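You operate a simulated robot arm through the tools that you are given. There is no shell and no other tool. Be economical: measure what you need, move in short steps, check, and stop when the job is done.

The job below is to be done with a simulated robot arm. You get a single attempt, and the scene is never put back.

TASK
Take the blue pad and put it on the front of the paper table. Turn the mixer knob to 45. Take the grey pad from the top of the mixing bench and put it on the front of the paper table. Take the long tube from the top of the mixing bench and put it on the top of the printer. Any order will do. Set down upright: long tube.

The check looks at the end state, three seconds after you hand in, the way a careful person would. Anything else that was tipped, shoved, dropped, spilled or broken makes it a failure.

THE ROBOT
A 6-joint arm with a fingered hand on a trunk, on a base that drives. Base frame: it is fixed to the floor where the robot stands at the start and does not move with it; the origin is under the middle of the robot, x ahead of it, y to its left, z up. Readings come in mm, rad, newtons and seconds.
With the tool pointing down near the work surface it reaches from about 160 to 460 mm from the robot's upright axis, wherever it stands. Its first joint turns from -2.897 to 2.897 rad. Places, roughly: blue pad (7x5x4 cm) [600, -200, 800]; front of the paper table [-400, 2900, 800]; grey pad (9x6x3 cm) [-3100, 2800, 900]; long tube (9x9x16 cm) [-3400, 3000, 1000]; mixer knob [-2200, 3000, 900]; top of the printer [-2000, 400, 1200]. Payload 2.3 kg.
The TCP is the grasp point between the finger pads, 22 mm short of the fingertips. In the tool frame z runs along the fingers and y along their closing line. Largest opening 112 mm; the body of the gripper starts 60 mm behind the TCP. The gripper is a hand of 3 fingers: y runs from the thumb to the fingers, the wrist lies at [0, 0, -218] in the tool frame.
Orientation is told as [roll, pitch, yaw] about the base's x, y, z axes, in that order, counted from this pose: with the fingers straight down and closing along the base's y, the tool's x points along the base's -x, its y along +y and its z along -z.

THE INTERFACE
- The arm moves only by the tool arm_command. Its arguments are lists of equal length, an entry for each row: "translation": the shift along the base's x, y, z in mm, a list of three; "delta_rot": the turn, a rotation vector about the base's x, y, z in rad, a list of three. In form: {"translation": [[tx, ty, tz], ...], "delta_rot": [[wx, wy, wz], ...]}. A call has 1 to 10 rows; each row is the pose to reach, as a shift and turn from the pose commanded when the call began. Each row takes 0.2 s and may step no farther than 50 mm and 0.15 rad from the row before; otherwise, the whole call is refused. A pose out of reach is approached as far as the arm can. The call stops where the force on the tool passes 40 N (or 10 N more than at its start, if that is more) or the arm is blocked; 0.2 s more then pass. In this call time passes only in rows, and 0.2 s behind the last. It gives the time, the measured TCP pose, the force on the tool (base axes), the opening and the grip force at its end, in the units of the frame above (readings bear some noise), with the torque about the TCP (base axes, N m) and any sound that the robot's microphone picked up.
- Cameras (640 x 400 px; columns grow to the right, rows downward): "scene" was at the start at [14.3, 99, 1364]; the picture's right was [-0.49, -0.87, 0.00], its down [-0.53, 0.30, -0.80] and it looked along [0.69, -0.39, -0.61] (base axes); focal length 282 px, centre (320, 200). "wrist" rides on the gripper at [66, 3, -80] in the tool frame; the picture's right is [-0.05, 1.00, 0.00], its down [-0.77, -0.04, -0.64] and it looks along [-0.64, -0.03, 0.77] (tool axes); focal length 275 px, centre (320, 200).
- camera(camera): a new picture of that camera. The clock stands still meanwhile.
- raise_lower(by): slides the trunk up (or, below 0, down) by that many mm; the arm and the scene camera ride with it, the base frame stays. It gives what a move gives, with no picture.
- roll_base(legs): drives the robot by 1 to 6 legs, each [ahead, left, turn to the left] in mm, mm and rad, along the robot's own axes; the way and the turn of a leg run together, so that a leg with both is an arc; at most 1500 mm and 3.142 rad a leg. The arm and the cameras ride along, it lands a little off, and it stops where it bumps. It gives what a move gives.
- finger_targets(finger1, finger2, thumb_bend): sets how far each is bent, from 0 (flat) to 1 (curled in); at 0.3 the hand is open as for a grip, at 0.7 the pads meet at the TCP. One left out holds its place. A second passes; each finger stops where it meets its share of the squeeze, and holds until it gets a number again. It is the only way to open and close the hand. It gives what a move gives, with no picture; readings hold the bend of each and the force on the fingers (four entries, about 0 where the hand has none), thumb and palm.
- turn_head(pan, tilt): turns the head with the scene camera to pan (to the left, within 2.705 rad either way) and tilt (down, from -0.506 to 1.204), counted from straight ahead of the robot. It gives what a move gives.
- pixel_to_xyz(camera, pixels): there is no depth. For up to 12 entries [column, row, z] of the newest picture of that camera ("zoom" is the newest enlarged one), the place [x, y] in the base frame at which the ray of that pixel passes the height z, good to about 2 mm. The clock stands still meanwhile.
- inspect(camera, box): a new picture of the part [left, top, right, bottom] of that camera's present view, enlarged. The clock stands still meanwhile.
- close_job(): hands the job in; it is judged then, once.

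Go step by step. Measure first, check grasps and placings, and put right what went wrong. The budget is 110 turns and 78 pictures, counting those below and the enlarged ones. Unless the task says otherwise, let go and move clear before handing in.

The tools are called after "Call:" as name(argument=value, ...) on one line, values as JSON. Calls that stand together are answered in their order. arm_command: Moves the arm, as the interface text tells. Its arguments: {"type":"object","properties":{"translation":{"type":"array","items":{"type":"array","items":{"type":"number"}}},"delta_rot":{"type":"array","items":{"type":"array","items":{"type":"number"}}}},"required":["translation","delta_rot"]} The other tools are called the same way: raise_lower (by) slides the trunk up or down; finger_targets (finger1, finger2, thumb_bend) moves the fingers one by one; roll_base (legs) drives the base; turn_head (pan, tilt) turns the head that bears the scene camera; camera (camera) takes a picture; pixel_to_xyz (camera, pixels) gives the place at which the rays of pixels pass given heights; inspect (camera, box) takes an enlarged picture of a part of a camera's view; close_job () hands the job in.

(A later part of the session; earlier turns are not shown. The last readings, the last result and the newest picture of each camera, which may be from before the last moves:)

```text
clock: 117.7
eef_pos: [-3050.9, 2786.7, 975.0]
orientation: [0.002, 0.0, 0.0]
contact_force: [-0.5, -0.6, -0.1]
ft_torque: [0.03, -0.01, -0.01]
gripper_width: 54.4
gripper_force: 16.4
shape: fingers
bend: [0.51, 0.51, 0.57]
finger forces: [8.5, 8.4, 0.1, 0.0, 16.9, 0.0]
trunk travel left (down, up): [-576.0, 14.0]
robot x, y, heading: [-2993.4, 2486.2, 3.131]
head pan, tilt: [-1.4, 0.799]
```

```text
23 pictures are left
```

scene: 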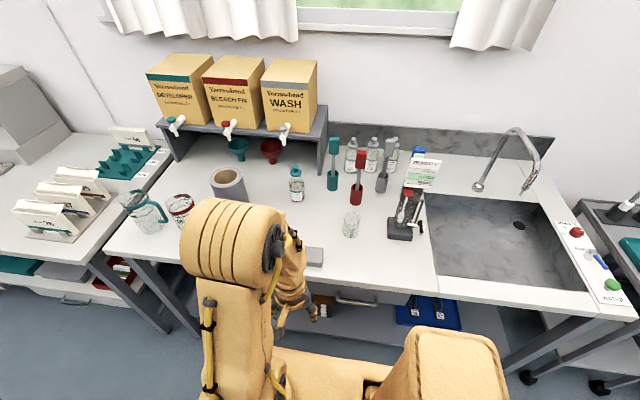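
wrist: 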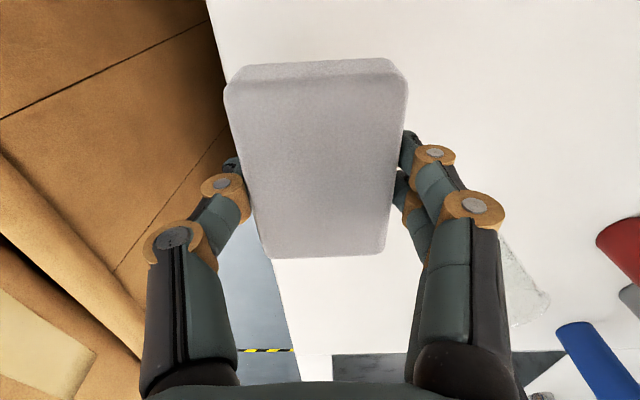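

The grey pad is held (17 N). Retracting and driving back to the paper table.

Call:
arm_command(translation=[[0, -15, 30], [0, -40, 55], [0, -80, 58], [0, -115, 58]], delta_rot=[[0, 0, 0], [0, 0, 0], [0, 0, 0], [0, 0, 0]])

Call:
roll_base(legs=[[0, 380, 0], [-1400, 0, 0], [-1360, 0, 0]])

```text
clock: 118.7
eef_pos: [-3053.5, 2672.7, 1032.5]
orientation: [0.001, 0.0, 0.0]
contact_force: [-0.3, 0.4, 0.3]
ft_torque: [-0.02, 0.0, 0.01]
gripper_width: 54.3
gripper_force: 16.6
shape: fingers
bend: [0.51, 0.51, 0.57]
finger forces: [8.4, 8.4, 0.0, 0.1, 16.8, 0.0]
trunk travel left (down, up): [-576.0, 14.0]
robot x, y, heading: [-2993.8, 2485.2, 3.144]
head pan, tilt: [-1.4, 0.799]
```

```text
clock: 134.1
eef_pos: [-293.8, 2375.5, 1031.0]
orientation: [-0.001, 0.002, 0.072]
contact_force: [-0.5, -0.3, -0.4]
ft_torque: [-0.01, 0.01, -0.03]
gripper_width: 54.4
gripper_force: 16.8
shape: fingers
bend: [0.51, 0.51, 0.57]
finger forces: [8.4, 8.3, 0.0, 0.1, 16.8, 0.1]
trunk travel left (down, up): [-576.0, 14.0]
robot x, y, heading: [-221.2, 2191.3, -3.071]
head pan, tilt: [-1.4, 0.799]
```

Call:
roll_base(legs=[[0, 0, -0.071], [0, -262, 0]])

Call:
turn_head(pan=-1.75, tilt=0.85)

Call:
camera(camera="scene")

```text
clock: 136.4
eef_pos: [-277.7, 2640.8, 1031.9]
orientation: [0.0, 0.0, -0.005]
contact_force: [-0.2, 1.1, -0.3]
ft_torque: [0.01, 0.0, 0.0]
gripper_width: 54.5
gripper_force: 17.0
shape: fingers
bend: [0.51, 0.51, 0.57]
finger forces: [8.4, 8.4, 0.1, 0.1, 16.8, 0.0]
trunk travel left (down, up): [-576.0, 14.0]
robot x, y, heading: [-222.0, 2451.5, 3.134]
head pan, tilt: [-1.4, 0.799]
```

```text
clock: 137.3
eef_pos: [-276.3, 2639.5, 1031.6]
orientation: [0.001, 0.001, -0.005]
contact_force: [0.2, -0.3, 0.0]
ft_torque: [0.02, 0.0, 0.0]
gripper_width: 54.7
gripper_force: 17.1
shape: fingers
bend: [0.51, 0.51, 0.57]
finger forces: [8.4, 8.3, 0.0, 0.0, 16.9, 0.1]
trunk travel left (down, up): [-576.0, 14.0]
robot x, y, heading: [-218.7, 2451.5, 3.136]
head pan, tilt: [-1.751, 0.85]
```

```text
22 pictures are left
```

scene: 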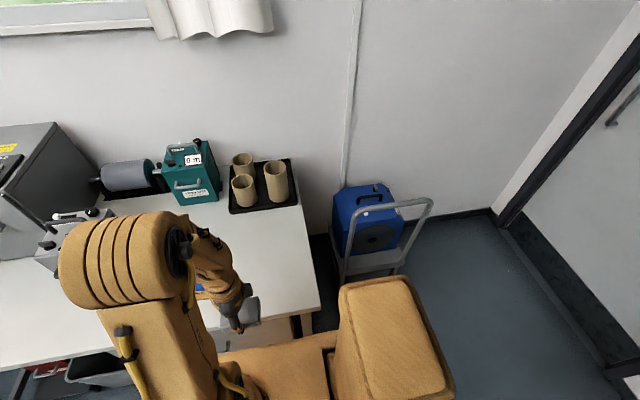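

Place is clear. Moving to (-280,2840) and down to ~825.

Call:
arm_command(translation=[[-2, 45, 0], [-3, 90, 0], [-4, 135, -20], [-4, 175, -40], [-4, 200, -70], [-4, 200, -110], [-4, 200, -150], [-4, 200, -185], [-4, 200, -205]], delta_rot=[[0, 0, 0], [0, 0, 0], [0, 0, 0], [0, 0, 0], [0, 0, 0], [0, 0, 0], [0, 0, 0], [0, 0, 0], [0, 0, 0]])

Call:
arm_command(translation=[[0, 0, -3], [0, 0, -6], [0, 0, -9]], delta_rot=[[0, 0, 0], [0, 0, 0], [0, 0, 0]])

Call:
arm_command(translation=[[0, 0, -2], [0, 0, -4]], delta_rot=[[0, 0, 0], [0, 0, 0]])

```text
clock: 139.3
eef_pos: [-280.8, 2841.5, 828.6]
orientation: [0.002, 0.001, -0.006]
contact_force: [-0.6, -0.7, -0.2]
ft_torque: [-0.02, 0.02, 0.02]
gripper_width: 54.2
gripper_force: 15.6
shape: fingers
bend: [0.51, 0.51, 0.57]
finger forces: [8.1, 8.3, 0.0, 0.0, 16.4, 0.0]
trunk travel left (down, up): [-576.0, 14.0]
robot x, y, heading: [-221.7, 2450.9, 3.128]
head pan, tilt: [-1.751, 0.85]
```

```text
clock: 140.1
eef_pos: [-281.0, 2839.7, 818.6]
orientation: [0.0, -0.001, -0.004]
contact_force: [0.2, -0.6, -1.2]
ft_torque: [0.01, 0.01, 0.0]
gripper_width: 54.0
gripper_force: 16.4
shape: fingers
bend: [0.51, 0.51, 0.57]
finger forces: [8.0, 8.1, 0.0, 0.0, 16.3, 0.0]
trunk travel left (down, up): [-576.0, 14.0]
robot x, y, heading: [-220.8, 2448.7, 3.131]
head pan, tilt: [-1.751, 0.85]
```

```text
clock: 140.7
eef_pos: [-280.8, 2840.5, 814.4]
orientation: [0.001, 0.001, -0.006]
contact_force: [-0.4, 0.0, 2.0]
ft_torque: [0.07, 0.03, 0.01]
gripper_width: 54.5
gripper_force: 16.7
shape: fingers
bend: [0.51, 0.51, 0.57]
finger forces: [8.3, 8.3, 0.0, 0.1, 16.5, 0.0]
trunk travel left (down, up): [-576.0, 14.0]
robot x, y, heading: [-220.3, 2452.5, 3.132]
head pan, tilt: [-1.751, 0.85]
```

Just touching (2 N). One more millimetre, then release and retract.

Call:
arm_command(translation=[[0, 0, -1.5]], delta_rot=[[0, 0, 0]])

Call:
finger_targets(finger1=0.33, finger2=0.33, thumb_bend=0.33)

Call:
arm_command(translation=[[0, 0, 30], [0, 0, 70], [0, 0, 120], [0, 0, 165], [0, -5, 210], [0, -45, 219], [0, -90, 219], [0, -135, 219], [0, -175, 219], [0, -200, 219]], delta_rot=[[0, 0, 0], [0, 0, 0], [0, 0, 0], [0, 0, 0], [0, 0, 0], [0, 0, 0], [0, 0, 0], [0, 0, 0], [0, 0, 0], [0, 0, 0]])

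Call:
roll_base(legs=[[0, 350, 0]])

Call:
camera(camera="scene")

```text
clock: 141.1
eef_pos: [-280.8, 2839.1, 813.4]
orientation: [0.002, -0.001, -0.006]
contact_force: [1.9, 0.9, 9.5]
ft_torque: [0.33, -0.05, -0.01]
gripper_width: 54.2
gripper_force: 17.8
shape: fingers
bend: [0.51, 0.51, 0.57]
finger forces: [8.7, 8.7, 0.0, 0.1, 16.9, 0.0]
trunk travel left (down, up): [-576.0, 14.0]
robot x, y, heading: [-216.1, 2453.0, 3.135]
head pan, tilt: [-1.751, 0.85]
```

```text
clock: 142.1
eef_pos: [-281.7, 2840.3, 811.9]
orientation: [0.001, -0.001, -0.006]
contact_force: [0.0, -0.3, -0.4]
ft_torque: [-0.03, 0.02, -0.01]
gripper_width: 102.9
gripper_force: 0.0
shape: fingers
bend: [0.33, 0.33, 0.33]
finger forces: [0.0, 0.0, 0.0, 0.0, 0.0, 0.0]
trunk travel left (down, up): [-576.0, 14.0]
robot x, y, heading: [-219.3, 2454.2, 3.133]
head pan, tilt: [-1.751, 0.85]
```

```text
clock: 144.3
eef_pos: [-281.2, 2637.6, 1033.7]
orientation: [0.002, -0.001, -0.006]
contact_force: [-0.1, -0.3, 0.2]
ft_torque: [0.01, 0.02, -0.02]
gripper_width: 103.2
gripper_force: 0.0
shape: fingers
bend: [0.33, 0.33, 0.33]
finger forces: [0.0, 0.0, 0.1, 0.0, 0.0, 0.2]
trunk travel left (down, up): [-576.0, 14.0]
robot x, y, heading: [-217.8, 2452.9, 3.134]
head pan, tilt: [-1.751, 0.85]
```

```text
clock: 146.5
eef_pos: [-284.9, 2291.5, 1033.0]
orientation: [0.001, 0.001, 0.002]
contact_force: [0.6, -0.3, -0.1]
ft_torque: [0.02, -0.01, -0.02]
gripper_width: 103.1
gripper_force: 0.0
shape: fingers
bend: [0.33, 0.33, 0.33]
finger forces: [0.1, 0.0, 0.0, 0.1, 0.0, 0.0]
trunk travel left (down, up): [-576.0, 14.0]
robot x, y, heading: [-224.6, 2103.2, 3.144]
head pan, tilt: [-1.751, 0.85]
```

```text
21 pictures are left
```

scene: 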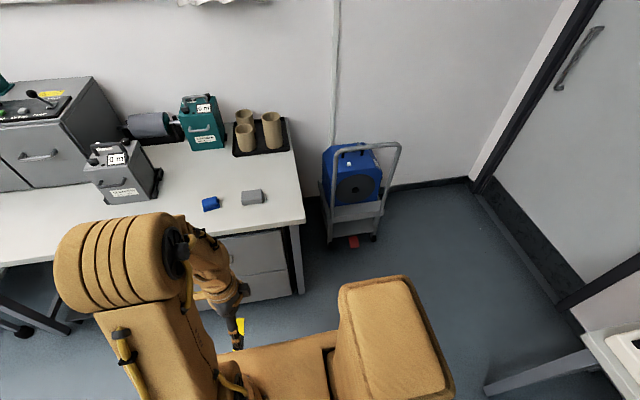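

Both pads stand on the front of the paper table ((210,203), (253,197)). Now driving to the tube.

Call:
roll_base(legs=[[1500, 0, -0.003], [1480, 0, 0]])

Call:
turn_head(pan=-1.5, tilt=0.7)

Call:
camera(camera="scene")

```text
clock: 160.8
eef_pos: [-3235.3, 2300.1, 1033.2]
orientation: [0.001, 0.0, 0.011]
contact_force: [-0.3, 0.4, 0.1]
ft_torque: [-0.03, 0.03, 0.03]
gripper_width: 103.2
gripper_force: 0.1
shape: fingers
bend: [0.33, 0.33, 0.33]
finger forces: [0.1, 0.0, 0.1, 0.0, 0.0, 0.0]
trunk travel left (down, up): [-576.0, 14.0]
robot x, y, heading: [-3167.7, 2113.1, -3.138]
head pan, tilt: [-1.751, 0.85]
```

```text
clock: 161.5
eef_pos: [-3234.7, 2299.7, 1032.4]
orientation: [-0.001, 0.0, 0.01]
contact_force: [-0.2, 0.2, 0.8]
ft_torque: [0.0, -0.01, -0.02]
gripper_width: 103.2
gripper_force: 0.1
shape: fingers
bend: [0.33, 0.33, 0.33]
finger forces: [0.0, 0.1, 0.0, 0.1, 0.0, 0.1]
trunk travel left (down, up): [-576.0, 14.0]
robot x, y, heading: [-3167.6, 2118.1, -3.135]
head pan, tilt: [-1.499, 0.7]
```

```text
20 pictures are left
```

scene: 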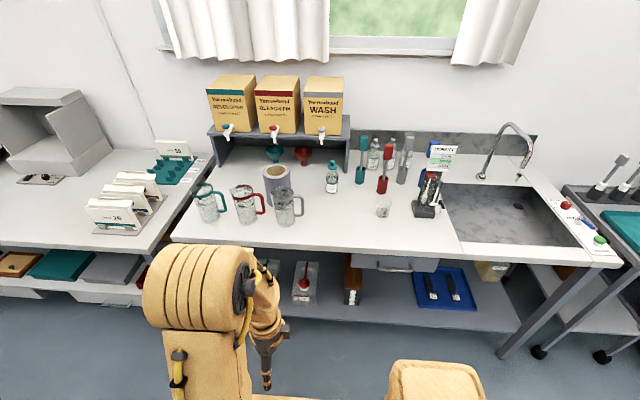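

The tube stands behind the clear jug. Zooming for geometry.

Call:
inspect(camera="scene", box=[190, 135, 350, 235])

Call:
pixel_to_xyz(camera="scene", pixels=[[277, 171, 1038], [263, 170, 1038], [291, 172, 1038], [284, 226, 880], [284, 190, 1000], [246, 222, 880], [246, 188, 1000], [331, 193, 880], [320, 130, 1080], [210, 131, 1080], [347, 131, 1080]])

```text
4.00 times, centred on (270, 185) of scene
```

zoom: 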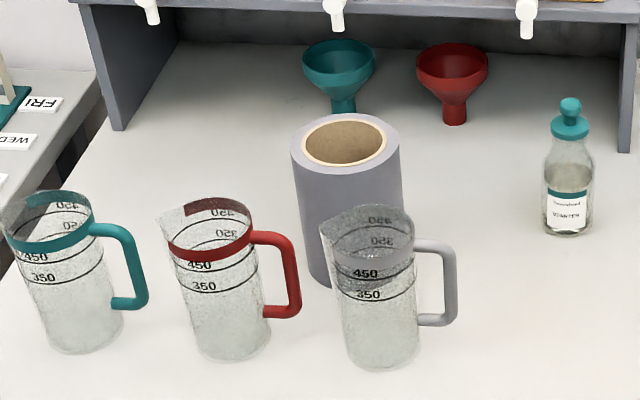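

```text
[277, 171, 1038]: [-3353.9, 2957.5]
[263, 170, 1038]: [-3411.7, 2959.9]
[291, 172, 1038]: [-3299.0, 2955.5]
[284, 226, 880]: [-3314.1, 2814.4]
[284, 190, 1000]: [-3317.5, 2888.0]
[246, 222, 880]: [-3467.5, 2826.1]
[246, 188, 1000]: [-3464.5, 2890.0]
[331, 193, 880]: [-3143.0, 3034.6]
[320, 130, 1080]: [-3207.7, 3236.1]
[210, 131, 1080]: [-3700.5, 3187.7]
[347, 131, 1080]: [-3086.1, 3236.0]
```

The tube's apparent width seems near 110 mm versus a stated 90, so I need a precise look before choosing the grip.

Call:
inspect(camera="scene", box=[250, 155, 306, 215])

Call:
pixel_to_xyz(camera="zoom", pixels=[[320, 200, 1038]])

```text
6.67 times, centred on (278, 185) of scene
```

zoom: 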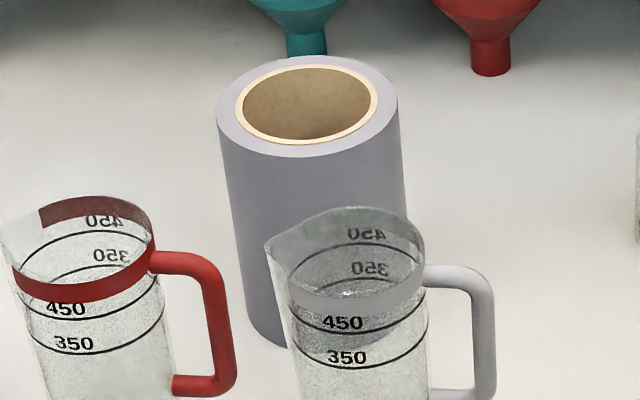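

```text
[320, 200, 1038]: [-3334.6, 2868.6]
```

Call:
pixel_to_xyz(camera="zoom", pixels=[[307, 106, 1030], [307, 106, 1050], [307, 106, 1070], [331, 298, 880], [216, 106, 1050], [398, 106, 1050], [247, 303, 880], [416, 303, 880], [285, 345, 880], [307, 158, 1050], [307, 55, 1050]])

```text
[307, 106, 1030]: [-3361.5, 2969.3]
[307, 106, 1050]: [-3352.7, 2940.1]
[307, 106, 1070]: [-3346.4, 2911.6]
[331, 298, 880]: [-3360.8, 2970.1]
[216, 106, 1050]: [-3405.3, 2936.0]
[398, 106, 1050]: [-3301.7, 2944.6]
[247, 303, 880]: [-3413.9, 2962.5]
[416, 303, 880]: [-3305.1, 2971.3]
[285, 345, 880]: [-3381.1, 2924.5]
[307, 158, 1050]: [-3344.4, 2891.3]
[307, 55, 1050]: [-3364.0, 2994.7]
```

The tube is about 104 mm across, centre ≈(-3360,2969), top ≈1035, with jugs (~1000 high) in front. I'll raise the hand, turn the jaw along x, and test a wider opening while still out here.

Call:
arm_command(translation=[[0, 0, 10], [0, 0, 20], [0, 0, 30], [0, 0, 40], [0, 0, 50], [0, 0, 60], [0, 0, 70], [0, 0, 80], [0, 0, 85], [0, 0, 85]], delta_rot=[[0, 0, 0.15], [0, 0, 0.3], [0, 0, 0.45], [0, 0, 0.6], [0, 0, 0.75], [0, 0, 0.9], [0, 0, 1.05], [0, 0, 1.2], [0, 0, 1.35], [0, 0, 1.5]])

Call:
finger_targets(finger1=0.15, finger2=0.15, thumb_bend=0.15)

Call:
camera(camera="wrist")

```text
clock: 163.7
eef_pos: [-3235.3, 2300.0, 1118.2]
orientation: [0.0, 0.001, 1.51]
contact_force: [0.4, -0.6, -0.6]
ft_torque: [-0.02, 0.03, 0.01]
gripper_width: 102.9
gripper_force: 0.0
shape: fingers
bend: [0.33, 0.33, 0.33]
finger forces: [0.0, 0.0, 0.0, 0.0, 0.0, 0.1]
trunk travel left (down, up): [-576.0, 14.0]
robot x, y, heading: [-3168.2, 2113.9, -3.133]
head pan, tilt: [-1.499, 0.7]
```

```text
clock: 164.7
eef_pos: [-3234.5, 2301.0, 1118.2]
orientation: [0.001, 0.0, 1.509]
contact_force: [-0.7, -0.2, 0.8]
ft_torque: [0.03, 0.01, -0.04]
gripper_width: 135.4
gripper_force: 0.1
shape: fingers
bend: [0.15, 0.15, 0.15]
finger forces: [0.0, 0.0, 0.0, 0.1, 0.0, 0.0]
trunk travel left (down, up): [-576.0, 14.0]
robot x, y, heading: [-3171.5, 2116.4, -3.131]
head pan, tilt: [-1.499, 0.7]
```

```text
17 pictures are left
```

wrist: 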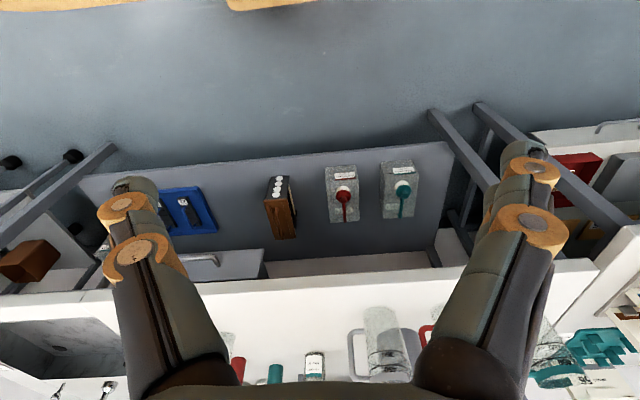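

Opening 135 mm at bend 0.15, which is ample. Driving to stand before the tube.

Call:
roll_base(legs=[[180, 0, -0.009], [0, -442, 0]])

Call:
camera(camera="wrist")

```text
clock: 168.5
eef_pos: [-3413.1, 2738.3, 1117.7]
orientation: [0.0, 0.0, 1.498]
contact_force: [-0.7, 0.6, -0.4]
ft_torque: [-0.01, -0.01, 0.01]
gripper_width: 136.1
gripper_force: 0.1
shape: fingers
bend: [0.15, 0.15, 0.15]
finger forces: [0.0, 0.0, 0.0, 0.0, 0.0, 0.1]
trunk travel left (down, up): [-576.0, 14.0]
robot x, y, heading: [-3349.3, 2549.9, 3.137]
head pan, tilt: [-1.499, 0.7]
```

```text
16 pictures are left
```

wrist: 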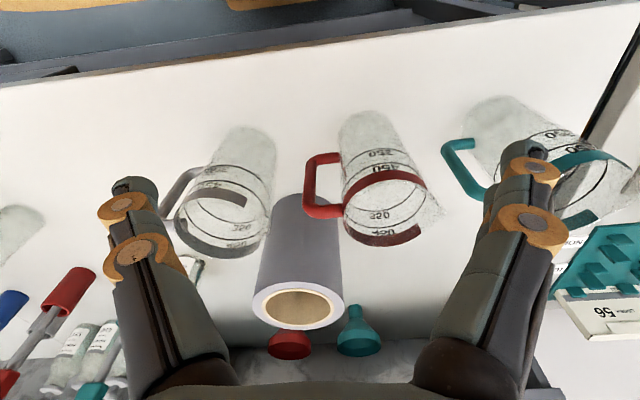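

Call:
pixel_to_xyz(camera="wrist", pixels=[[299, 305, 1020], [299, 305, 1030], [299, 305, 1040], [253, 305, 1030], [345, 303, 1030], [299, 283, 1030], [299, 328, 1030], [225, 255, 1000], [225, 160, 1000], [270, 205, 1000], [385, 245, 1000], [305, 205, 960]])

Call:
inspect(camera="wrist", box=[160, 110, 480, 350])

```text
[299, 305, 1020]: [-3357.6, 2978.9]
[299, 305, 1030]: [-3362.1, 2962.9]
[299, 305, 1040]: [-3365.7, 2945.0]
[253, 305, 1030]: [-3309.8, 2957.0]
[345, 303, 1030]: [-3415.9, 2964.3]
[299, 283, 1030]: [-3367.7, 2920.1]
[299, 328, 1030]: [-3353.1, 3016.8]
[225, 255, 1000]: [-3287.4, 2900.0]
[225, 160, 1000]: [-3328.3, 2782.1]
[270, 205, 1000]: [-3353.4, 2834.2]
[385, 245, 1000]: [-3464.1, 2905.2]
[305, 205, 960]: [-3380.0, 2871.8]
```

```text
1.67 times, centred on (320, 230) of wrist
```

zoom: 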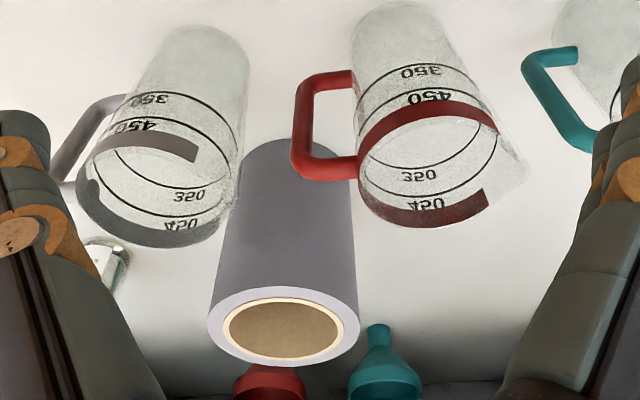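

Tube centre ≈(-3362,2963), top ≈1030. Aligning in x, then moving over it at z≈1083.

Call:
arm_command(translation=[[25, 15, 0], [51, 45, 0], [51, 85, -5], [51, 125, -15], [51, 165, -25], [51, 200, -35], [51, 223, -35]], delta_rot=[[0, 0, 0], [0, 0, 0.03], [0, 0, 0.07], [0, 0, 0.07], [0, 0, 0.07], [0, 0, 0.07], [0, 0, 0.07]])

Call:
camera(camera="wrist")

```text
clock: 170.1
eef_pos: [-3362.1, 2960.1, 1082.9]
orientation: [0.002, 0.002, 1.568]
contact_force: [0.1, 0.2, -0.7]
ft_torque: [-0.03, 0.0, 0.0]
gripper_width: 135.8
gripper_force: 0.0
shape: fingers
bend: [0.15, 0.15, 0.15]
finger forces: [0.0, 0.0, 0.0, 0.1, 0.0, 0.1]
trunk travel left (down, up): [-576.0, 14.0]
robot x, y, heading: [-3352.5, 2550.3, 3.135]
head pan, tilt: [-1.499, 0.7]
```

```text
14 pictures are left
```

wrist: 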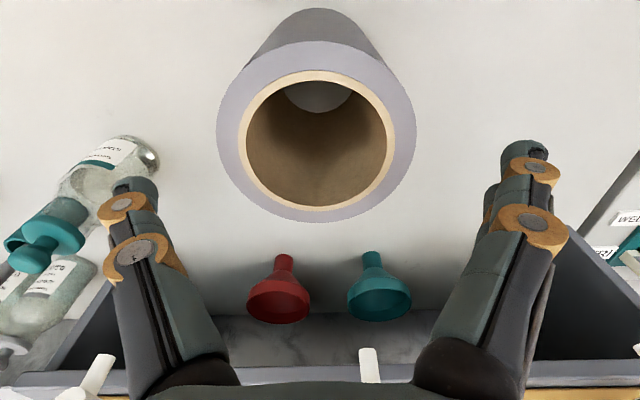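

Call:
pixel_to_xyz(camera="wrist", pixels=[[217, 125, 1030], [417, 125, 1030], [317, 37, 1030], [317, 222, 1030], [217, 125, 1040], [417, 125, 1040], [317, 37, 1040], [317, 222, 1040]])

```text
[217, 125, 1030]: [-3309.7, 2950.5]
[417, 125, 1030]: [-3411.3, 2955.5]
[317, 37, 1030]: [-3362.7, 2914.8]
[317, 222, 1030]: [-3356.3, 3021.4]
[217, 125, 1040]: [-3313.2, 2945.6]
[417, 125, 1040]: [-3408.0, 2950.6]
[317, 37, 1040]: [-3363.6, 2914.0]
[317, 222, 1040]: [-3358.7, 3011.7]
```

With the top at 1040, the diameter is ≈95 and the centre is (-3361,2962); the hand is centred. Descending to TCP 1000.

Call:
arm_command(translation=[[1, 2, -30], [1, 2, -60], [1, 2, -82]], delta_rot=[[0, 0, 0], [0, 0, 0], [0, 0, 0]])

Call:
finger_targets(finger1=0.7, finger2=0.7, thumb_bend=0.7)

Call:
camera(camera="wrist")

```text
clock: 170.9
eef_pos: [-3361.0, 2961.2, 999.5]
orientation: [0.003, -0.003, 1.568]
contact_force: [1.7, 0.0, 6.0]
ft_torque: [0.02, -0.2, 0.0]
gripper_width: 137.7
gripper_force: 2.5
shape: fingers
bend: [0.15, 0.15, 0.11]
finger forces: [0.0, 0.1, 0.0, 0.1, 4.9, 0.0]
trunk travel left (down, up): [-576.0, 14.0]
robot x, y, heading: [-3347.8, 2549.6, 3.139]
head pan, tilt: [-1.499, 0.7]
```

```text
clock: 171.9
eef_pos: [-3360.3, 2962.7, 1000.2]
orientation: [0.001, -0.003, 1.566]
contact_force: [3.7, 2.1, 19.1]
ft_torque: [-0.1, 0.06, -0.25]
gripper_width: 73.5
gripper_force: 32.4
shape: fingers
bend: [0.57, 0.63, 0.63]
finger forces: [13.0, 17.1, 0.0, 0.1, 33.9, 0.0]
trunk travel left (down, up): [-576.0, 14.0]
robot x, y, heading: [-3349.8, 2548.4, 3.142]
head pan, tilt: [-1.499, 0.7]
```

```text
13 pictures are left
```

wrist: 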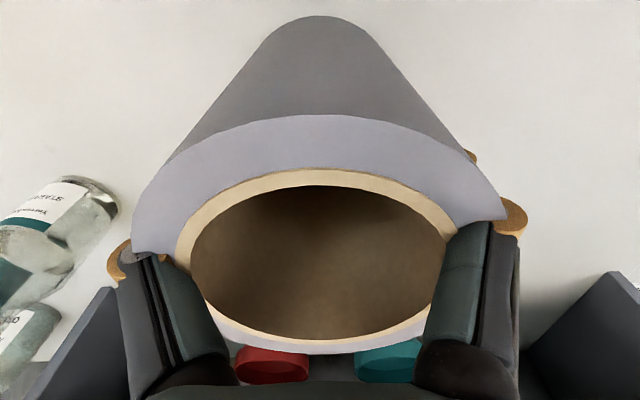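

The hand has closed around the upper tube (34 N). Lifting slightly to test.

Call:
arm_command(translation=[[0, 0, 10], [0, 0, 25]], delta_rot=[[0, 0, 0], [0, 0, 0]])

Call:
camera(camera="wrist")

```text
clock: 172.5
eef_pos: [-3361.9, 2963.4, 1026.4]
orientation: [0.001, -0.001, 1.569]
contact_force: [-0.2, -0.2, -6.0]
ft_torque: [-0.06, 0.01, 0.0]
gripper_width: 73.1
gripper_force: 25.8
shape: fingers
bend: [0.57, 0.63, 0.63]
finger forces: [12.3, 13.4, 0.0, 0.0, 25.4, 0.0]
trunk travel left (down, up): [-576.0, 14.0]
robot x, y, heading: [-3350.1, 2546.0, 3.136]
head pan, tilt: [-1.499, 0.7]
```

```text
12 pictures are left
```

wrist: 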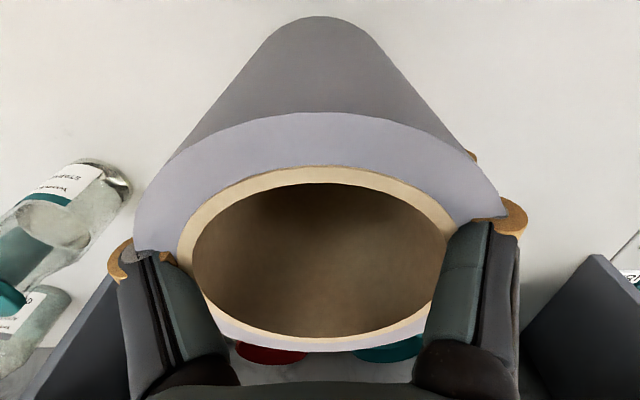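

The tube is lifted cleanly (≈6 N weight, bottom ≈120 below TCP). Raising trunk and arm to clear the jugs.

Call:
raise_lower(by=14)

Call:
arm_command(translation=[[0, 0, 30], [0, 0, 60], [0, 0, 90], [0, -6, 105], [0, -12, 120]], delta_rot=[[0, 0, 0], [0, 0, 0], [0, 0, 0], [0, 0, 0], [0, 0, 0]])

Call:
camera(camera="scene")

```text
clock: 173.1
eef_pos: [-3362.2, 2964.7, 1038.0]
orientation: [0.0, -0.001, 1.568]
contact_force: [-0.5, 0.3, -7.3]
ft_torque: [-0.04, -0.01, 0.01]
gripper_width: 73.4
gripper_force: 25.0
shape: fingers
bend: [0.57, 0.63, 0.63]
finger forces: [12.4, 13.5, 0.0, 0.0, 25.5, 0.0]
trunk travel left (down, up): [-590.0, 0.0]
robot x, y, heading: [-3353.8, 2548.0, 3.139]
head pan, tilt: [-1.499, 0.7]
```

```text
clock: 174.3
eef_pos: [-3364.1, 2952.2, 1160.3]
orientation: [0.0, 0.0, 1.567]
contact_force: [0.2, -0.8, -6.0]
ft_torque: [-0.03, -0.02, 0.0]
gripper_width: 73.0
gripper_force: 24.7
shape: fingers
bend: [0.57, 0.63, 0.63]
finger forces: [12.3, 13.2, 0.0, 0.0, 24.5, 0.0]
trunk travel left (down, up): [-590.0, 0.0]
robot x, y, heading: [-3351.6, 2548.4, 3.132]
head pan, tilt: [-1.499, 0.7]
```

```text
11 pictures are left
```

scene: 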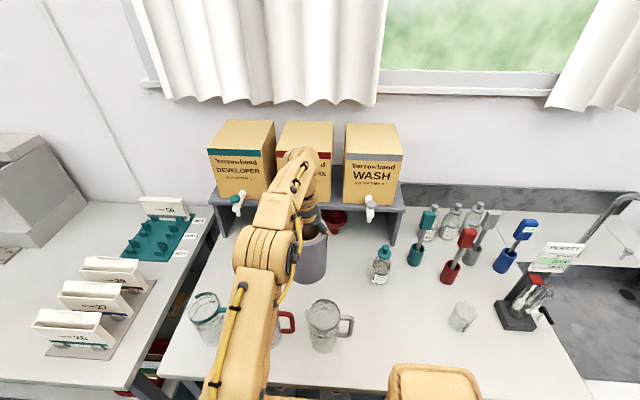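

Tube bottom is ≈1040, clear of the jugs. Backing straight off with the base and heading for the printer to look at it.

Call:
roll_base(legs=[[0, 600, 0], [-1350, 0, 0]])

Call:
turn_head(pan=1.57, tilt=0.5)

Call:
camera(camera="scene")

```text
clock: 184.2
eef_pos: [-1979.1, 2308.0, 1160.0]
orientation: [0.002, 0.0, 1.531]
contact_force: [0.2, -0.3, -7.0]
ft_torque: [-0.06, -0.01, -0.02]
gripper_width: 73.1
gripper_force: 24.7
shape: fingers
bend: [0.57, 0.63, 0.63]
finger forces: [12.1, 13.1, 0.0, 0.0, 24.1, 0.0]
trunk travel left (down, up): [-590.0, 0.0]
robot x, y, heading: [-1978.4, 1909.7, 3.1]
head pan, tilt: [-1.499, 0.7]
```

```text
clock: 186.9
eef_pos: [-1978.0, 2309.2, 1160.5]
orientation: [0.0, 0.0, 1.534]
contact_force: [-0.2, 0.3, -6.6]
ft_torque: [-0.05, -0.01, 0.0]
gripper_width: 72.9
gripper_force: 24.8
shape: fingers
bend: [0.57, 0.63, 0.63]
finger forces: [12.0, 13.2, 0.0, 0.0, 23.9, 0.0]
trunk travel left (down, up): [-590.0, 0.0]
robot x, y, heading: [-1982.2, 1904.2, 3.099]
head pan, tilt: [1.571, 0.499]
```

```text
10 pictures are left
```

scene: 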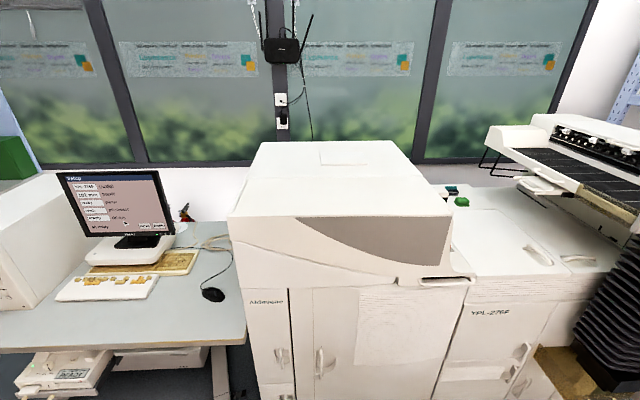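

The printer's flat top spans (235,217)–(452,215) front to (262,142)–(390,141) back. Measuring.

Call:
pixel_to_xyz(camera="scene", pixels=[[235, 217, 1200], [452, 215, 1200], [262, 142, 1200], [390, 141, 1200], [340, 216, 1200], [340, 216, 1150], [340, 216, 1250], [242, 288, 950], [475, 280, 950], [242, 288, 1000], [262, 142, 1150], [262, 142, 1250]])

```text
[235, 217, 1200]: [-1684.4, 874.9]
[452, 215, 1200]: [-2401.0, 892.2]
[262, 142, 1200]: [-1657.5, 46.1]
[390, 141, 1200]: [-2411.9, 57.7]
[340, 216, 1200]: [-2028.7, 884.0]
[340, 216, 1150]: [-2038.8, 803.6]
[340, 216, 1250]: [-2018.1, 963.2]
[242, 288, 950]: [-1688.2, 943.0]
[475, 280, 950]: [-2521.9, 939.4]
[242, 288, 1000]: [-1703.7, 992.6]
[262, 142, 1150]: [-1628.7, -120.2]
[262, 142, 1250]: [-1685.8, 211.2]
```

The top's front edge is y≈865, z≈1185: with a top-down grip I can't reach in far enough at that height. I'll set the tube down on the free bench spot where the grey pad was, and regrip it from the side with the hand near horizontal.

Call:
roll_base(legs=[[1070, 0, 0.04], [0, -530, 0]])

Call:
turn_head(pan=-1.5, tilt=0.75)

Call:
camera(camera="scene")

```text
clock: 195.1
eef_pos: [-3082.6, 2854.1, 1159.8]
orientation: [0.001, 0.001, 1.585]
contact_force: [-0.3, -0.5, -6.3]
ft_torque: [-0.04, 0.0, 0.01]
gripper_width: 72.6
gripper_force: 24.3
shape: fingers
bend: [0.57, 0.63, 0.63]
finger forces: [12.0, 13.1, 0.0, 0.0, 23.7, 0.1]
trunk travel left (down, up): [-590.0, 0.0]
robot x, y, heading: [-3063.1, 2452.1, -3.128]
head pan, tilt: [1.571, 0.499]
```

```text
clock: 197.8
eef_pos: [-3082.6, 2853.5, 1159.5]
orientation: [0.003, 0.0, 1.584]
contact_force: [0.2, -0.2, -6.3]
ft_torque: [-0.05, 0.01, -0.03]
gripper_width: 73.1
gripper_force: 24.3
shape: fingers
bend: [0.57, 0.63, 0.63]
finger forces: [12.1, 12.9, 0.1, 0.0, 23.7, 0.0]
trunk travel left (down, up): [-590.0, 0.0]
robot x, y, heading: [-3061.4, 2450.8, -3.128]
head pan, tilt: [-1.499, 0.75]
```

```text
9 pictures are left
```

scene: 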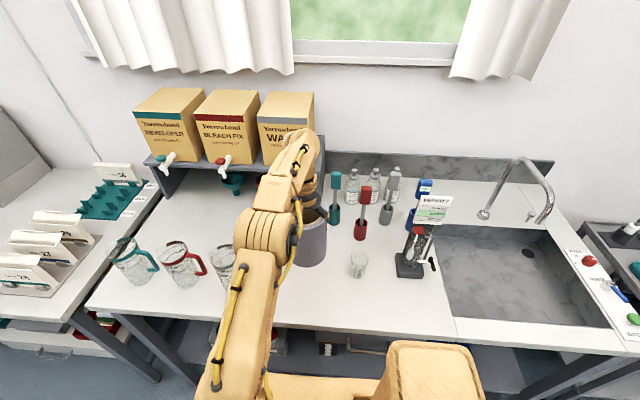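

The spot below is free. Lowering the tube at about (-3072,2805).

Call:
arm_command(translation=[[5, -25, -30], [11, -48, -60], [11, -48, -95], [11, -48, -130], [11, -48, -148], [11, -48, -154]], delta_rot=[[0, 0, 0], [0, 0, 0], [0, 0, 0], [0, 0, 0], [0, 0, 0], [0, 0, 0]])

Call:
arm_command(translation=[[0, 0, -2], [0, 0, -4]], delta_rot=[[0, 0, 0], [0, 0, 0]])

```text
clock: 199.2
eef_pos: [-3071.8, 2805.0, 1005.8]
orientation: [0.0, 0.0, 1.586]
contact_force: [-0.3, -0.4, -6.5]
ft_torque: [-0.05, -0.01, 0.02]
gripper_width: 72.7
gripper_force: 23.9
shape: fingers
bend: [0.57, 0.63, 0.63]
finger forces: [11.5, 12.7, 0.0, 0.0, 22.6, 0.0]
trunk travel left (down, up): [-590.0, 0.0]
robot x, y, heading: [-3061.3, 2452.6, -3.128]
head pan, tilt: [-1.499, 0.75]
```

```text
clock: 199.8
eef_pos: [-3072.3, 2806.5, 1000.8]
orientation: [0.002, -0.001, 1.586]
contact_force: [0.2, 0.6, -6.7]
ft_torque: [-0.01, 0.01, -0.04]
gripper_width: 72.6
gripper_force: 23.5
shape: fingers
bend: [0.57, 0.63, 0.63]
finger forces: [11.5, 12.8, 0.1, 0.0, 22.5, 0.0]
trunk travel left (down, up): [-590.0, 0.0]
robot x, y, heading: [-3061.0, 2452.1, -3.131]
head pan, tilt: [-1.499, 0.75]
```

Call:
arm_command(translation=[[0, 0, -1.5], [0, 0, -3]], delta_rot=[[0, 0, 0], [0, 0, 0]])

Call:
arm_command(translation=[[0, 0, -1], [0, 0, -2]], delta_rot=[[0, 0, 0], [0, 0, 0]])

```text
clock: 200.3
eef_pos: [-3071.1, 2805.7, 1000.6]
orientation: [-0.001, -0.004, 1.585]
contact_force: [0.8, 5.2, 17.1]
ft_torque: [-0.12, 0.28, -0.04]
gripper_width: 72.8
gripper_force: 26.7
shape: fingers
bend: [0.57, 0.63, 0.63]
finger forces: [12.7, 17.3, 0.1, 0.0, 24.0, 0.0]
trunk travel left (down, up): [-590.0, 0.0]
robot x, y, heading: [-3062.5, 2452.7, -3.128]
head pan, tilt: [-1.499, 0.75]
```

```text
clock: 201.0
eef_pos: [-3070.6, 2804.3, 1000.4]
orientation: [-0.001, -0.01, 1.584]
contact_force: [0.4, 1.6, 23.9]
ft_torque: [-0.17, 0.22, -0.02]
gripper_width: 72.9
gripper_force: 28.3
shape: fingers
bend: [0.58, 0.64, 0.63]
finger forces: [14.0, 17.0, 0.0, 0.0, 25.1, 0.0]
trunk travel left (down, up): [-590.0, 0.0]
robot x, y, heading: [-3058.6, 2452.4, -3.131]
head pan, tilt: [-1.499, 0.75]
stopped in row 2: the force on the tool passed its limit at 42 N (the readings are from after the stop); the commanded pose is now the measured one
```

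The tube stands on the bench. Easing up 2 mm, releasing and lifting off, then checking.

Call:
arm_command(translation=[[0, 0, 2]], delta_rot=[[0, 0, 0]])

Call:
finger_targets(finger1=0.12, finger2=0.12, thumb_bend=0.12)

Call:
arm_command(translation=[[0, 0, 20], [0, 0, 50], [0, 0, 95]], delta_rot=[[0, 0, 0], [0, 0, 0], [0, 0, 0]])

Call:
camera(camera="wrist")

```text
clock: 201.4
eef_pos: [-3071.4, 2805.4, 1000.9]
orientation: [-0.001, -0.007, 1.585]
contact_force: [-1.6, 3.6, 14.2]
ft_torque: [-0.14, 0.21, -0.1]
gripper_width: 72.3
gripper_force: 26.3
shape: fingers
bend: [0.58, 0.64, 0.63]
finger forces: [13.2, 16.6, 0.1, 0.0, 22.5, 0.1]
trunk travel left (down, up): [-590.0, 0.0]
robot x, y, heading: [-3062.1, 2451.5, -3.127]
head pan, tilt: [-1.499, 0.75]
```

```text
clock: 202.4
eef_pos: [-3071.0, 2806.3, 999.3]
orientation: [0.001, -0.005, 1.586]
contact_force: [1.2, -0.1, 0.5]
ft_torque: [0.0, 0.0, 0.0]
gripper_width: 139.5
gripper_force: 0.5
shape: fingers
bend: [0.12, 0.12, 0.12]
finger forces: [0.1, 0.0, 0.0, 0.0, 0.2, 0.1]
trunk travel left (down, up): [-590.0, 0.0]
robot x, y, heading: [-3059.5, 2450.1, -3.127]
head pan, tilt: [-1.499, 0.75]
```

```text
clock: 203.2
eef_pos: [-3071.3, 2807.8, 1096.9]
orientation: [0.0, -0.007, 1.585]
contact_force: [0.2, -0.7, 0.2]
ft_torque: [0.01, -0.03, 0.0]
gripper_width: 139.3
gripper_force: 0.1
shape: fingers
bend: [0.12, 0.12, 0.12]
finger forces: [0.0, 0.0, 0.0, 0.0, 0.0, 0.0]
trunk travel left (down, up): [-590.0, 0.0]
robot x, y, heading: [-3063.9, 2451.2, -3.126]
head pan, tilt: [-1.499, 0.75]
```

```text
8 pictures are left
```

wrist: 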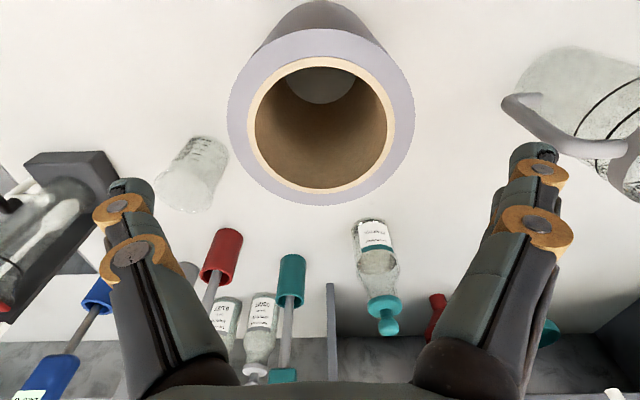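

The tube stands upright. Measuring its centre, then backing off and pitching the hand outward toward horizontal.

Call:
pixel_to_xyz(camera="wrist", pixels=[[228, 115, 1040], [414, 113, 1040], [321, 28, 1040], [321, 206, 1040]])

Call:
roll_base(legs=[[0, 260, -0.015]])

Call:
arm_command(translation=[[0, 8, 0], [0, 16, 0], [0, 24, 0], [0, 32, 0], [0, 40, 0], [0, 48, -5], [0, 56, -10], [0, 64, -15], [0, 72, -20], [0, 80, -25]], delta_rot=[[0.14, 0, 0], [0.28, 0, 0], [0.42, 0, 0], [0.56, 0, 0], [0.7, 0, 0], [0.84, 0, 0], [0.98, 0, 0], [1.12, 0, 0], [1.26, 0, 0], [1.4, 0, 0]])

```text
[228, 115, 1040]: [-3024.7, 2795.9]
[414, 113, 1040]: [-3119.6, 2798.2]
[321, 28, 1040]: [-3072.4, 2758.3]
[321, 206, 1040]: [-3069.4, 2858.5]
```

```text
clock: 205.0
eef_pos: [-3066.1, 2545.3, 1096.5]
orientation: [-0.001, -0.007, 1.573]
contact_force: [-0.6, -0.6, -0.3]
ft_torque: [0.03, 0.0, 0.02]
gripper_width: 139.4
gripper_force: 0.1
shape: fingers
bend: [0.12, 0.12, 0.12]
finger forces: [0.0, 0.1, 0.0, 0.0, 0.0, 0.1]
trunk travel left (down, up): [-590.0, 0.0]
robot x, y, heading: [-3059.4, 2189.6, -3.14]
head pan, tilt: [-1.499, 0.75]
```

```text
clock: 207.2
eef_pos: [-3064.3, 2624.8, 1072.0]
orientation: [-0.01, -1.406, 1.581]
contact_force: [0.9, 0.6, 0.5]
ft_torque: [0.0, -0.01, 0.0]
gripper_width: 139.2
gripper_force: 0.0
shape: fingers
bend: [0.12, 0.12, 0.12]
finger forces: [0.0, 0.1, 0.0, 0.0, 0.0, 0.0]
out of reach, approached as far as the arm can: row 5, 6, 7
trunk travel left (down, up): [-590.0, 0.0]
robot x, y, heading: [-3060.7, 2190.0, -3.138]
head pan, tilt: [-1.499, 0.75]
```

The hand is near horizontal (pitch 1.41). Lowering with the trunk to z≈962 and aligning x.

Call:
raise_lower(by=-110)

Call:
arm_command(translation=[[-4, 20, 0], [-7, 40, 0]], delta_rot=[[0, 0, -0.005], [0, 0, -0.01]])

Call:
camera(camera="wrist")

```text
clock: 208.7
eef_pos: [-3065.6, 2625.3, 961.7]
orientation: [-0.023, -1.403, 1.596]
contact_force: [0.0, -0.1, 0.5]
ft_torque: [0.0, 0.03, -0.01]
gripper_width: 139.9
gripper_force: 0.0
shape: fingers
bend: [0.12, 0.12, 0.12]
finger forces: [0.0, 0.0, 0.0, 0.0, 0.0, 0.0]
trunk travel left (down, up): [-480.0, 110.0]
robot x, y, heading: [-3060.9, 2189.8, -3.143]
head pan, tilt: [-1.499, 0.75]
```

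```text
clock: 209.3
eef_pos: [-3071.8, 2666.1, 964.1]
orientation: [-0.023, -1.407, 1.583]
contact_force: [0.0, 0.6, 0.3]
ft_torque: [-0.05, 0.0, -0.01]
gripper_width: 139.7
gripper_force: 0.1
shape: fingers
bend: [0.12, 0.12, 0.12]
finger forces: [0.0, 0.0, 0.0, 0.1, 0.0, 0.0]
trunk travel left (down, up): [-480.0, 110.0]
robot x, y, heading: [-3062.7, 2190.1, -3.137]
head pan, tilt: [-1.499, 0.75]
```

```text
7 pictures are left
```

wrist: 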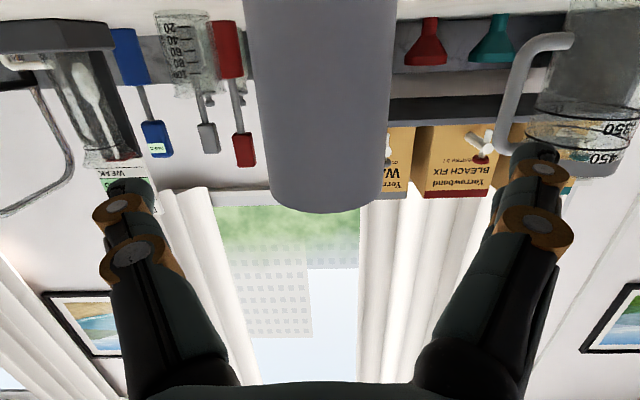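

The tube is centred between thumb and fingers (cols 243–396). Advancing to y≈2802 and closing.

Call:
arm_command(translation=[[0, 35, 0], [0, 70, 0], [0, 100, 0], [0, 122, 0], [0, 136, 0]], delta_rot=[[0, 0, 0], [0, 0, 0], [0, 0, 0], [0, 0, 0], [0, 0, 0]])

Call:
finger_targets(finger1=0.7, finger2=0.7, thumb_bend=0.7)

Call:
camera(camera="scene")

```text
clock: 210.5
eef_pos: [-3071.6, 2800.3, 963.9]
orientation: [-0.021, -1.405, 1.585]
contact_force: [-0.5, 0.4, 0.0]
ft_torque: [0.02, 0.05, 0.0]
gripper_width: 139.6
gripper_force: 0.1
shape: fingers
bend: [0.12, 0.12, 0.12]
finger forces: [0.0, 0.0, 0.0, 0.1, 0.0, 0.0]
trunk travel left (down, up): [-480.0, 110.0]
robot x, y, heading: [-3061.1, 2191.9, -3.14]
head pan, tilt: [-1.499, 0.75]
```

```text
clock: 211.5
eef_pos: [-3070.7, 2799.3, 964.3]
orientation: [-0.026, -1.406, 1.589]
contact_force: [-1.9, -0.1, 0.5]
ft_torque: [-0.02, -0.03, 0.01]
gripper_width: 79.6
gripper_force: 18.0
shape: fingers
bend: [0.46, 0.48, 0.47]
finger forces: [8.8, 10.0, 0.0, 0.0, 16.6, 0.1]
trunk travel left (down, up): [-480.0, 110.0]
robot x, y, heading: [-3062.1, 2191.4, -3.136]
head pan, tilt: [-1.499, 0.75]
```

```text
6 pictures are left
```

scene: 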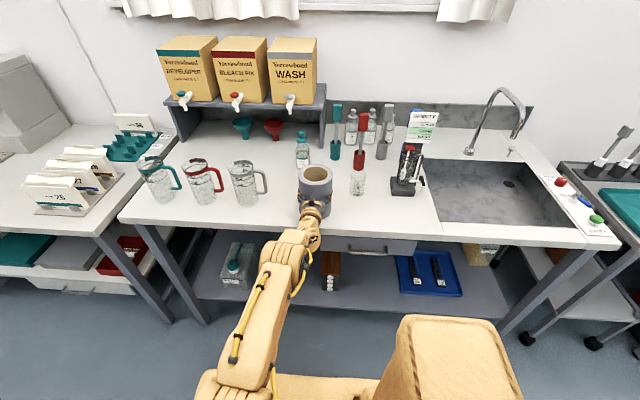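

Side grip made, with the tube upright. Test lift with the trunk by 30 mm.

Call:
raise_lower(by=30)

Call:
camera(camera="wrist")

```text
clock: 212.2
eef_pos: [-3070.3, 2799.8, 993.1]
orientation: [-0.023, -1.403, 1.583]
contact_force: [0.8, 0.0, -7.0]
ft_torque: [-0.1, 0.03, 0.03]
gripper_width: 79.4
gripper_force: 17.3
shape: fingers
bend: [0.47, 0.49, 0.47]
finger forces: [8.1, 9.0, 0.0, 0.1, 17.4, 0.1]
trunk travel left (down, up): [-510.0, 80.0]
robot x, y, heading: [-3062.9, 2194.7, -3.139]
head pan, tilt: [-1.499, 0.75]
```

```text
5 pictures are left
```

wrist: 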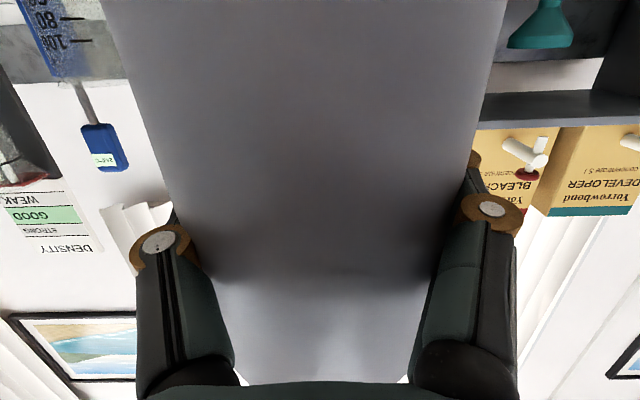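

The weight is fully carried and it's steady. Raising the trunk fully, backing into open floor, then lifting and drawing in the arm.

Call:
raise_lower(by=80)

Call:
roll_base(legs=[[0, 370, 0]])

Call:
arm_command(translation=[[0, -12, 25], [0, -24, 50], [0, -36, 80], [0, -48, 110], [0, -60, 140], [0, -72, 170], [0, -84, 200], [0, -100, 230], [0, -100, 245]], delta_rot=[[0, 0, 0], [0, 0, 0], [0, 0, 0], [0, 0, 0], [0, 0, 0], [0, 0, 0], [0, 0, 0], [0, 0, 0], [0, 0, 0]])

```text
clock: 213.4
eef_pos: [-3071.2, 2800.0, 1072.3]
orientation: [-0.021, -1.407, 1.585]
contact_force: [-0.5, -0.4, -7.1]
ft_torque: [-0.06, -0.04, 0.03]
gripper_width: 79.7
gripper_force: 16.9
shape: fingers
bend: [0.47, 0.49, 0.47]
finger forces: [8.1, 9.0, 0.1, 0.1, 17.4, 0.0]
trunk travel left (down, up): [-590.0, 0.0]
robot x, y, heading: [-3061.1, 2189.1, -3.136]
head pan, tilt: [-1.499, 0.75]
```

```text
clock: 215.8
eef_pos: [-3067.5, 2425.3, 1073.3]
orientation: [-0.023, -1.404, 1.581]
contact_force: [-0.3, -0.3, -5.8]
ft_torque: [-0.06, 0.01, -0.03]
gripper_width: 79.6
gripper_force: 17.4
shape: fingers
bend: [0.47, 0.49, 0.47]
finger forces: [8.1, 9.0, 0.1, 0.1, 17.4, 0.0]
trunk travel left (down, up): [-590.0, 0.0]
robot x, y, heading: [-3060.3, 1816.5, 3.133]
head pan, tilt: [-1.499, 0.75]
```

```text
clock: 217.8
eef_pos: [-3068.2, 2326.5, 1320.0]
orientation: [-0.021, -1.405, 1.579]
contact_force: [-0.4, -0.2, -5.7]
ft_torque: [-0.13, -0.01, -0.01]
gripper_width: 79.6
gripper_force: 16.9
shape: fingers
bend: [0.47, 0.49, 0.47]
finger forces: [8.0, 8.9, 0.0, 0.1, 17.3, 0.1]
trunk travel left (down, up): [-590.0, 0.0]
robot x, y, heading: [-3061.3, 1815.8, 3.14]
head pan, tilt: [-1.499, 0.75]
```

Tube bottom ≈1236 now. Driving to x≈-2030 and turning round so the arm faces the printer.

Call:
roll_base(legs=[[-1030, 0, 0], [0, 0, 3.13]])

Call:
turn_head(pan=-1.57, tilt=0.55)

```text
clock: 230.2
eef_pos: [-2061.3, 1303.9, 1318.5]
orientation: [-0.022, -1.405, -1.6]
contact_force: [0.1, -0.1, -5.9]
ft_torque: [0.09, -0.01, 0.0]
gripper_width: 78.1
gripper_force: 15.2
shape: fingers
bend: [0.48, 0.5, 0.47]
finger forces: [7.5, 8.0, 0.0, 0.0, 15.5, 0.0]
trunk travel left (down, up): [-590.0, 0.0]
robot x, y, heading: [-2050.4, 1814.3, -0.045]
head pan, tilt: [-1.499, 0.75]
```

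```text
clock: 231.0
eef_pos: [-2062.4, 1302.6, 1319.2]
orientation: [-0.021, -1.406, -1.601]
contact_force: [-1.1, 0.0, -6.0]
ft_torque: [0.1, -0.05, -0.01]
gripper_width: 78.5
gripper_force: 15.5
shape: fingers
bend: [0.48, 0.5, 0.47]
finger forces: [7.5, 8.2, 0.1, 0.0, 15.5, 0.0]
trunk travel left (down, up): [-590.0, 0.0]
robot x, y, heading: [-2048.0, 1811.1, -0.036]
head pan, tilt: [-1.571, 0.55]
```

The grip changed slightly (width 79.6→78.3), so I'll check the tube and printer in the scene view.

Call:
camera(camera="scene")

Call:
pixel_to_xyz(camera="scene", pixels=[[320, 200, 1190]])

```text
4 pictures are left
```

scene: 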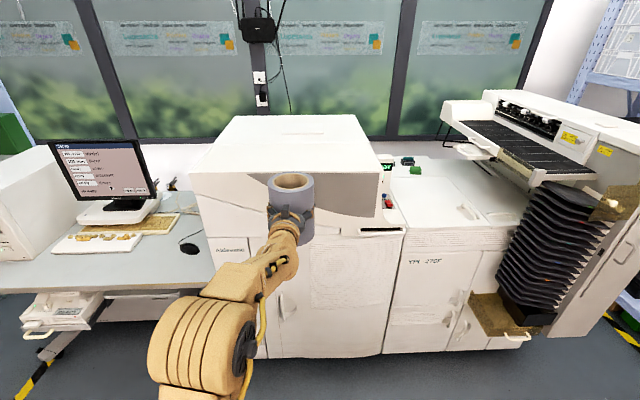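

```text
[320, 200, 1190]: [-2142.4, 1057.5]
```

Call:
pixel_to_xyz(camera="scene", pixels=[[190, 173, 1150], [190, 173, 1200], [380, 173, 1150], [380, 173, 1200], [285, 173, 1150], [285, 173, 1200], [237, 116, 1200], [360, 113, 1200], [292, 180, 1390], [292, 238, 1236]])

Call:
inspect(camera="scene", box=[180, 100, 400, 250])

```text
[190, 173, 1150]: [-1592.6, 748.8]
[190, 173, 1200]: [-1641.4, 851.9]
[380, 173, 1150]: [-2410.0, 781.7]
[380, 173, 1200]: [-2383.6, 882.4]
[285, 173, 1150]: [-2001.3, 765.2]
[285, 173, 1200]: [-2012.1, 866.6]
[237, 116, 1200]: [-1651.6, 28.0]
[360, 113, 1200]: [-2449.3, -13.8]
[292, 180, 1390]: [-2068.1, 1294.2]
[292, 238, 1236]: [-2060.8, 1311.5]
```

```text
2.67 times, centred on (290, 175) of scene
```

zoom: 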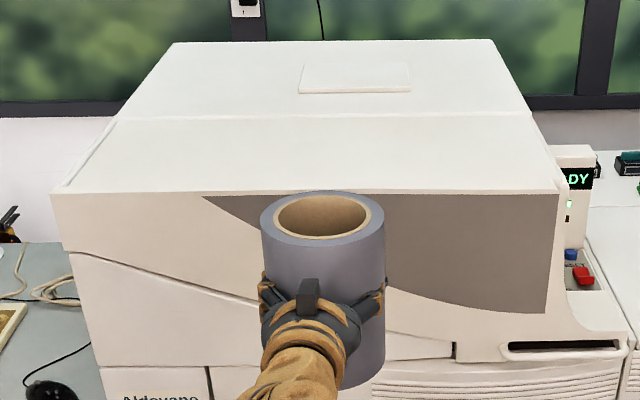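

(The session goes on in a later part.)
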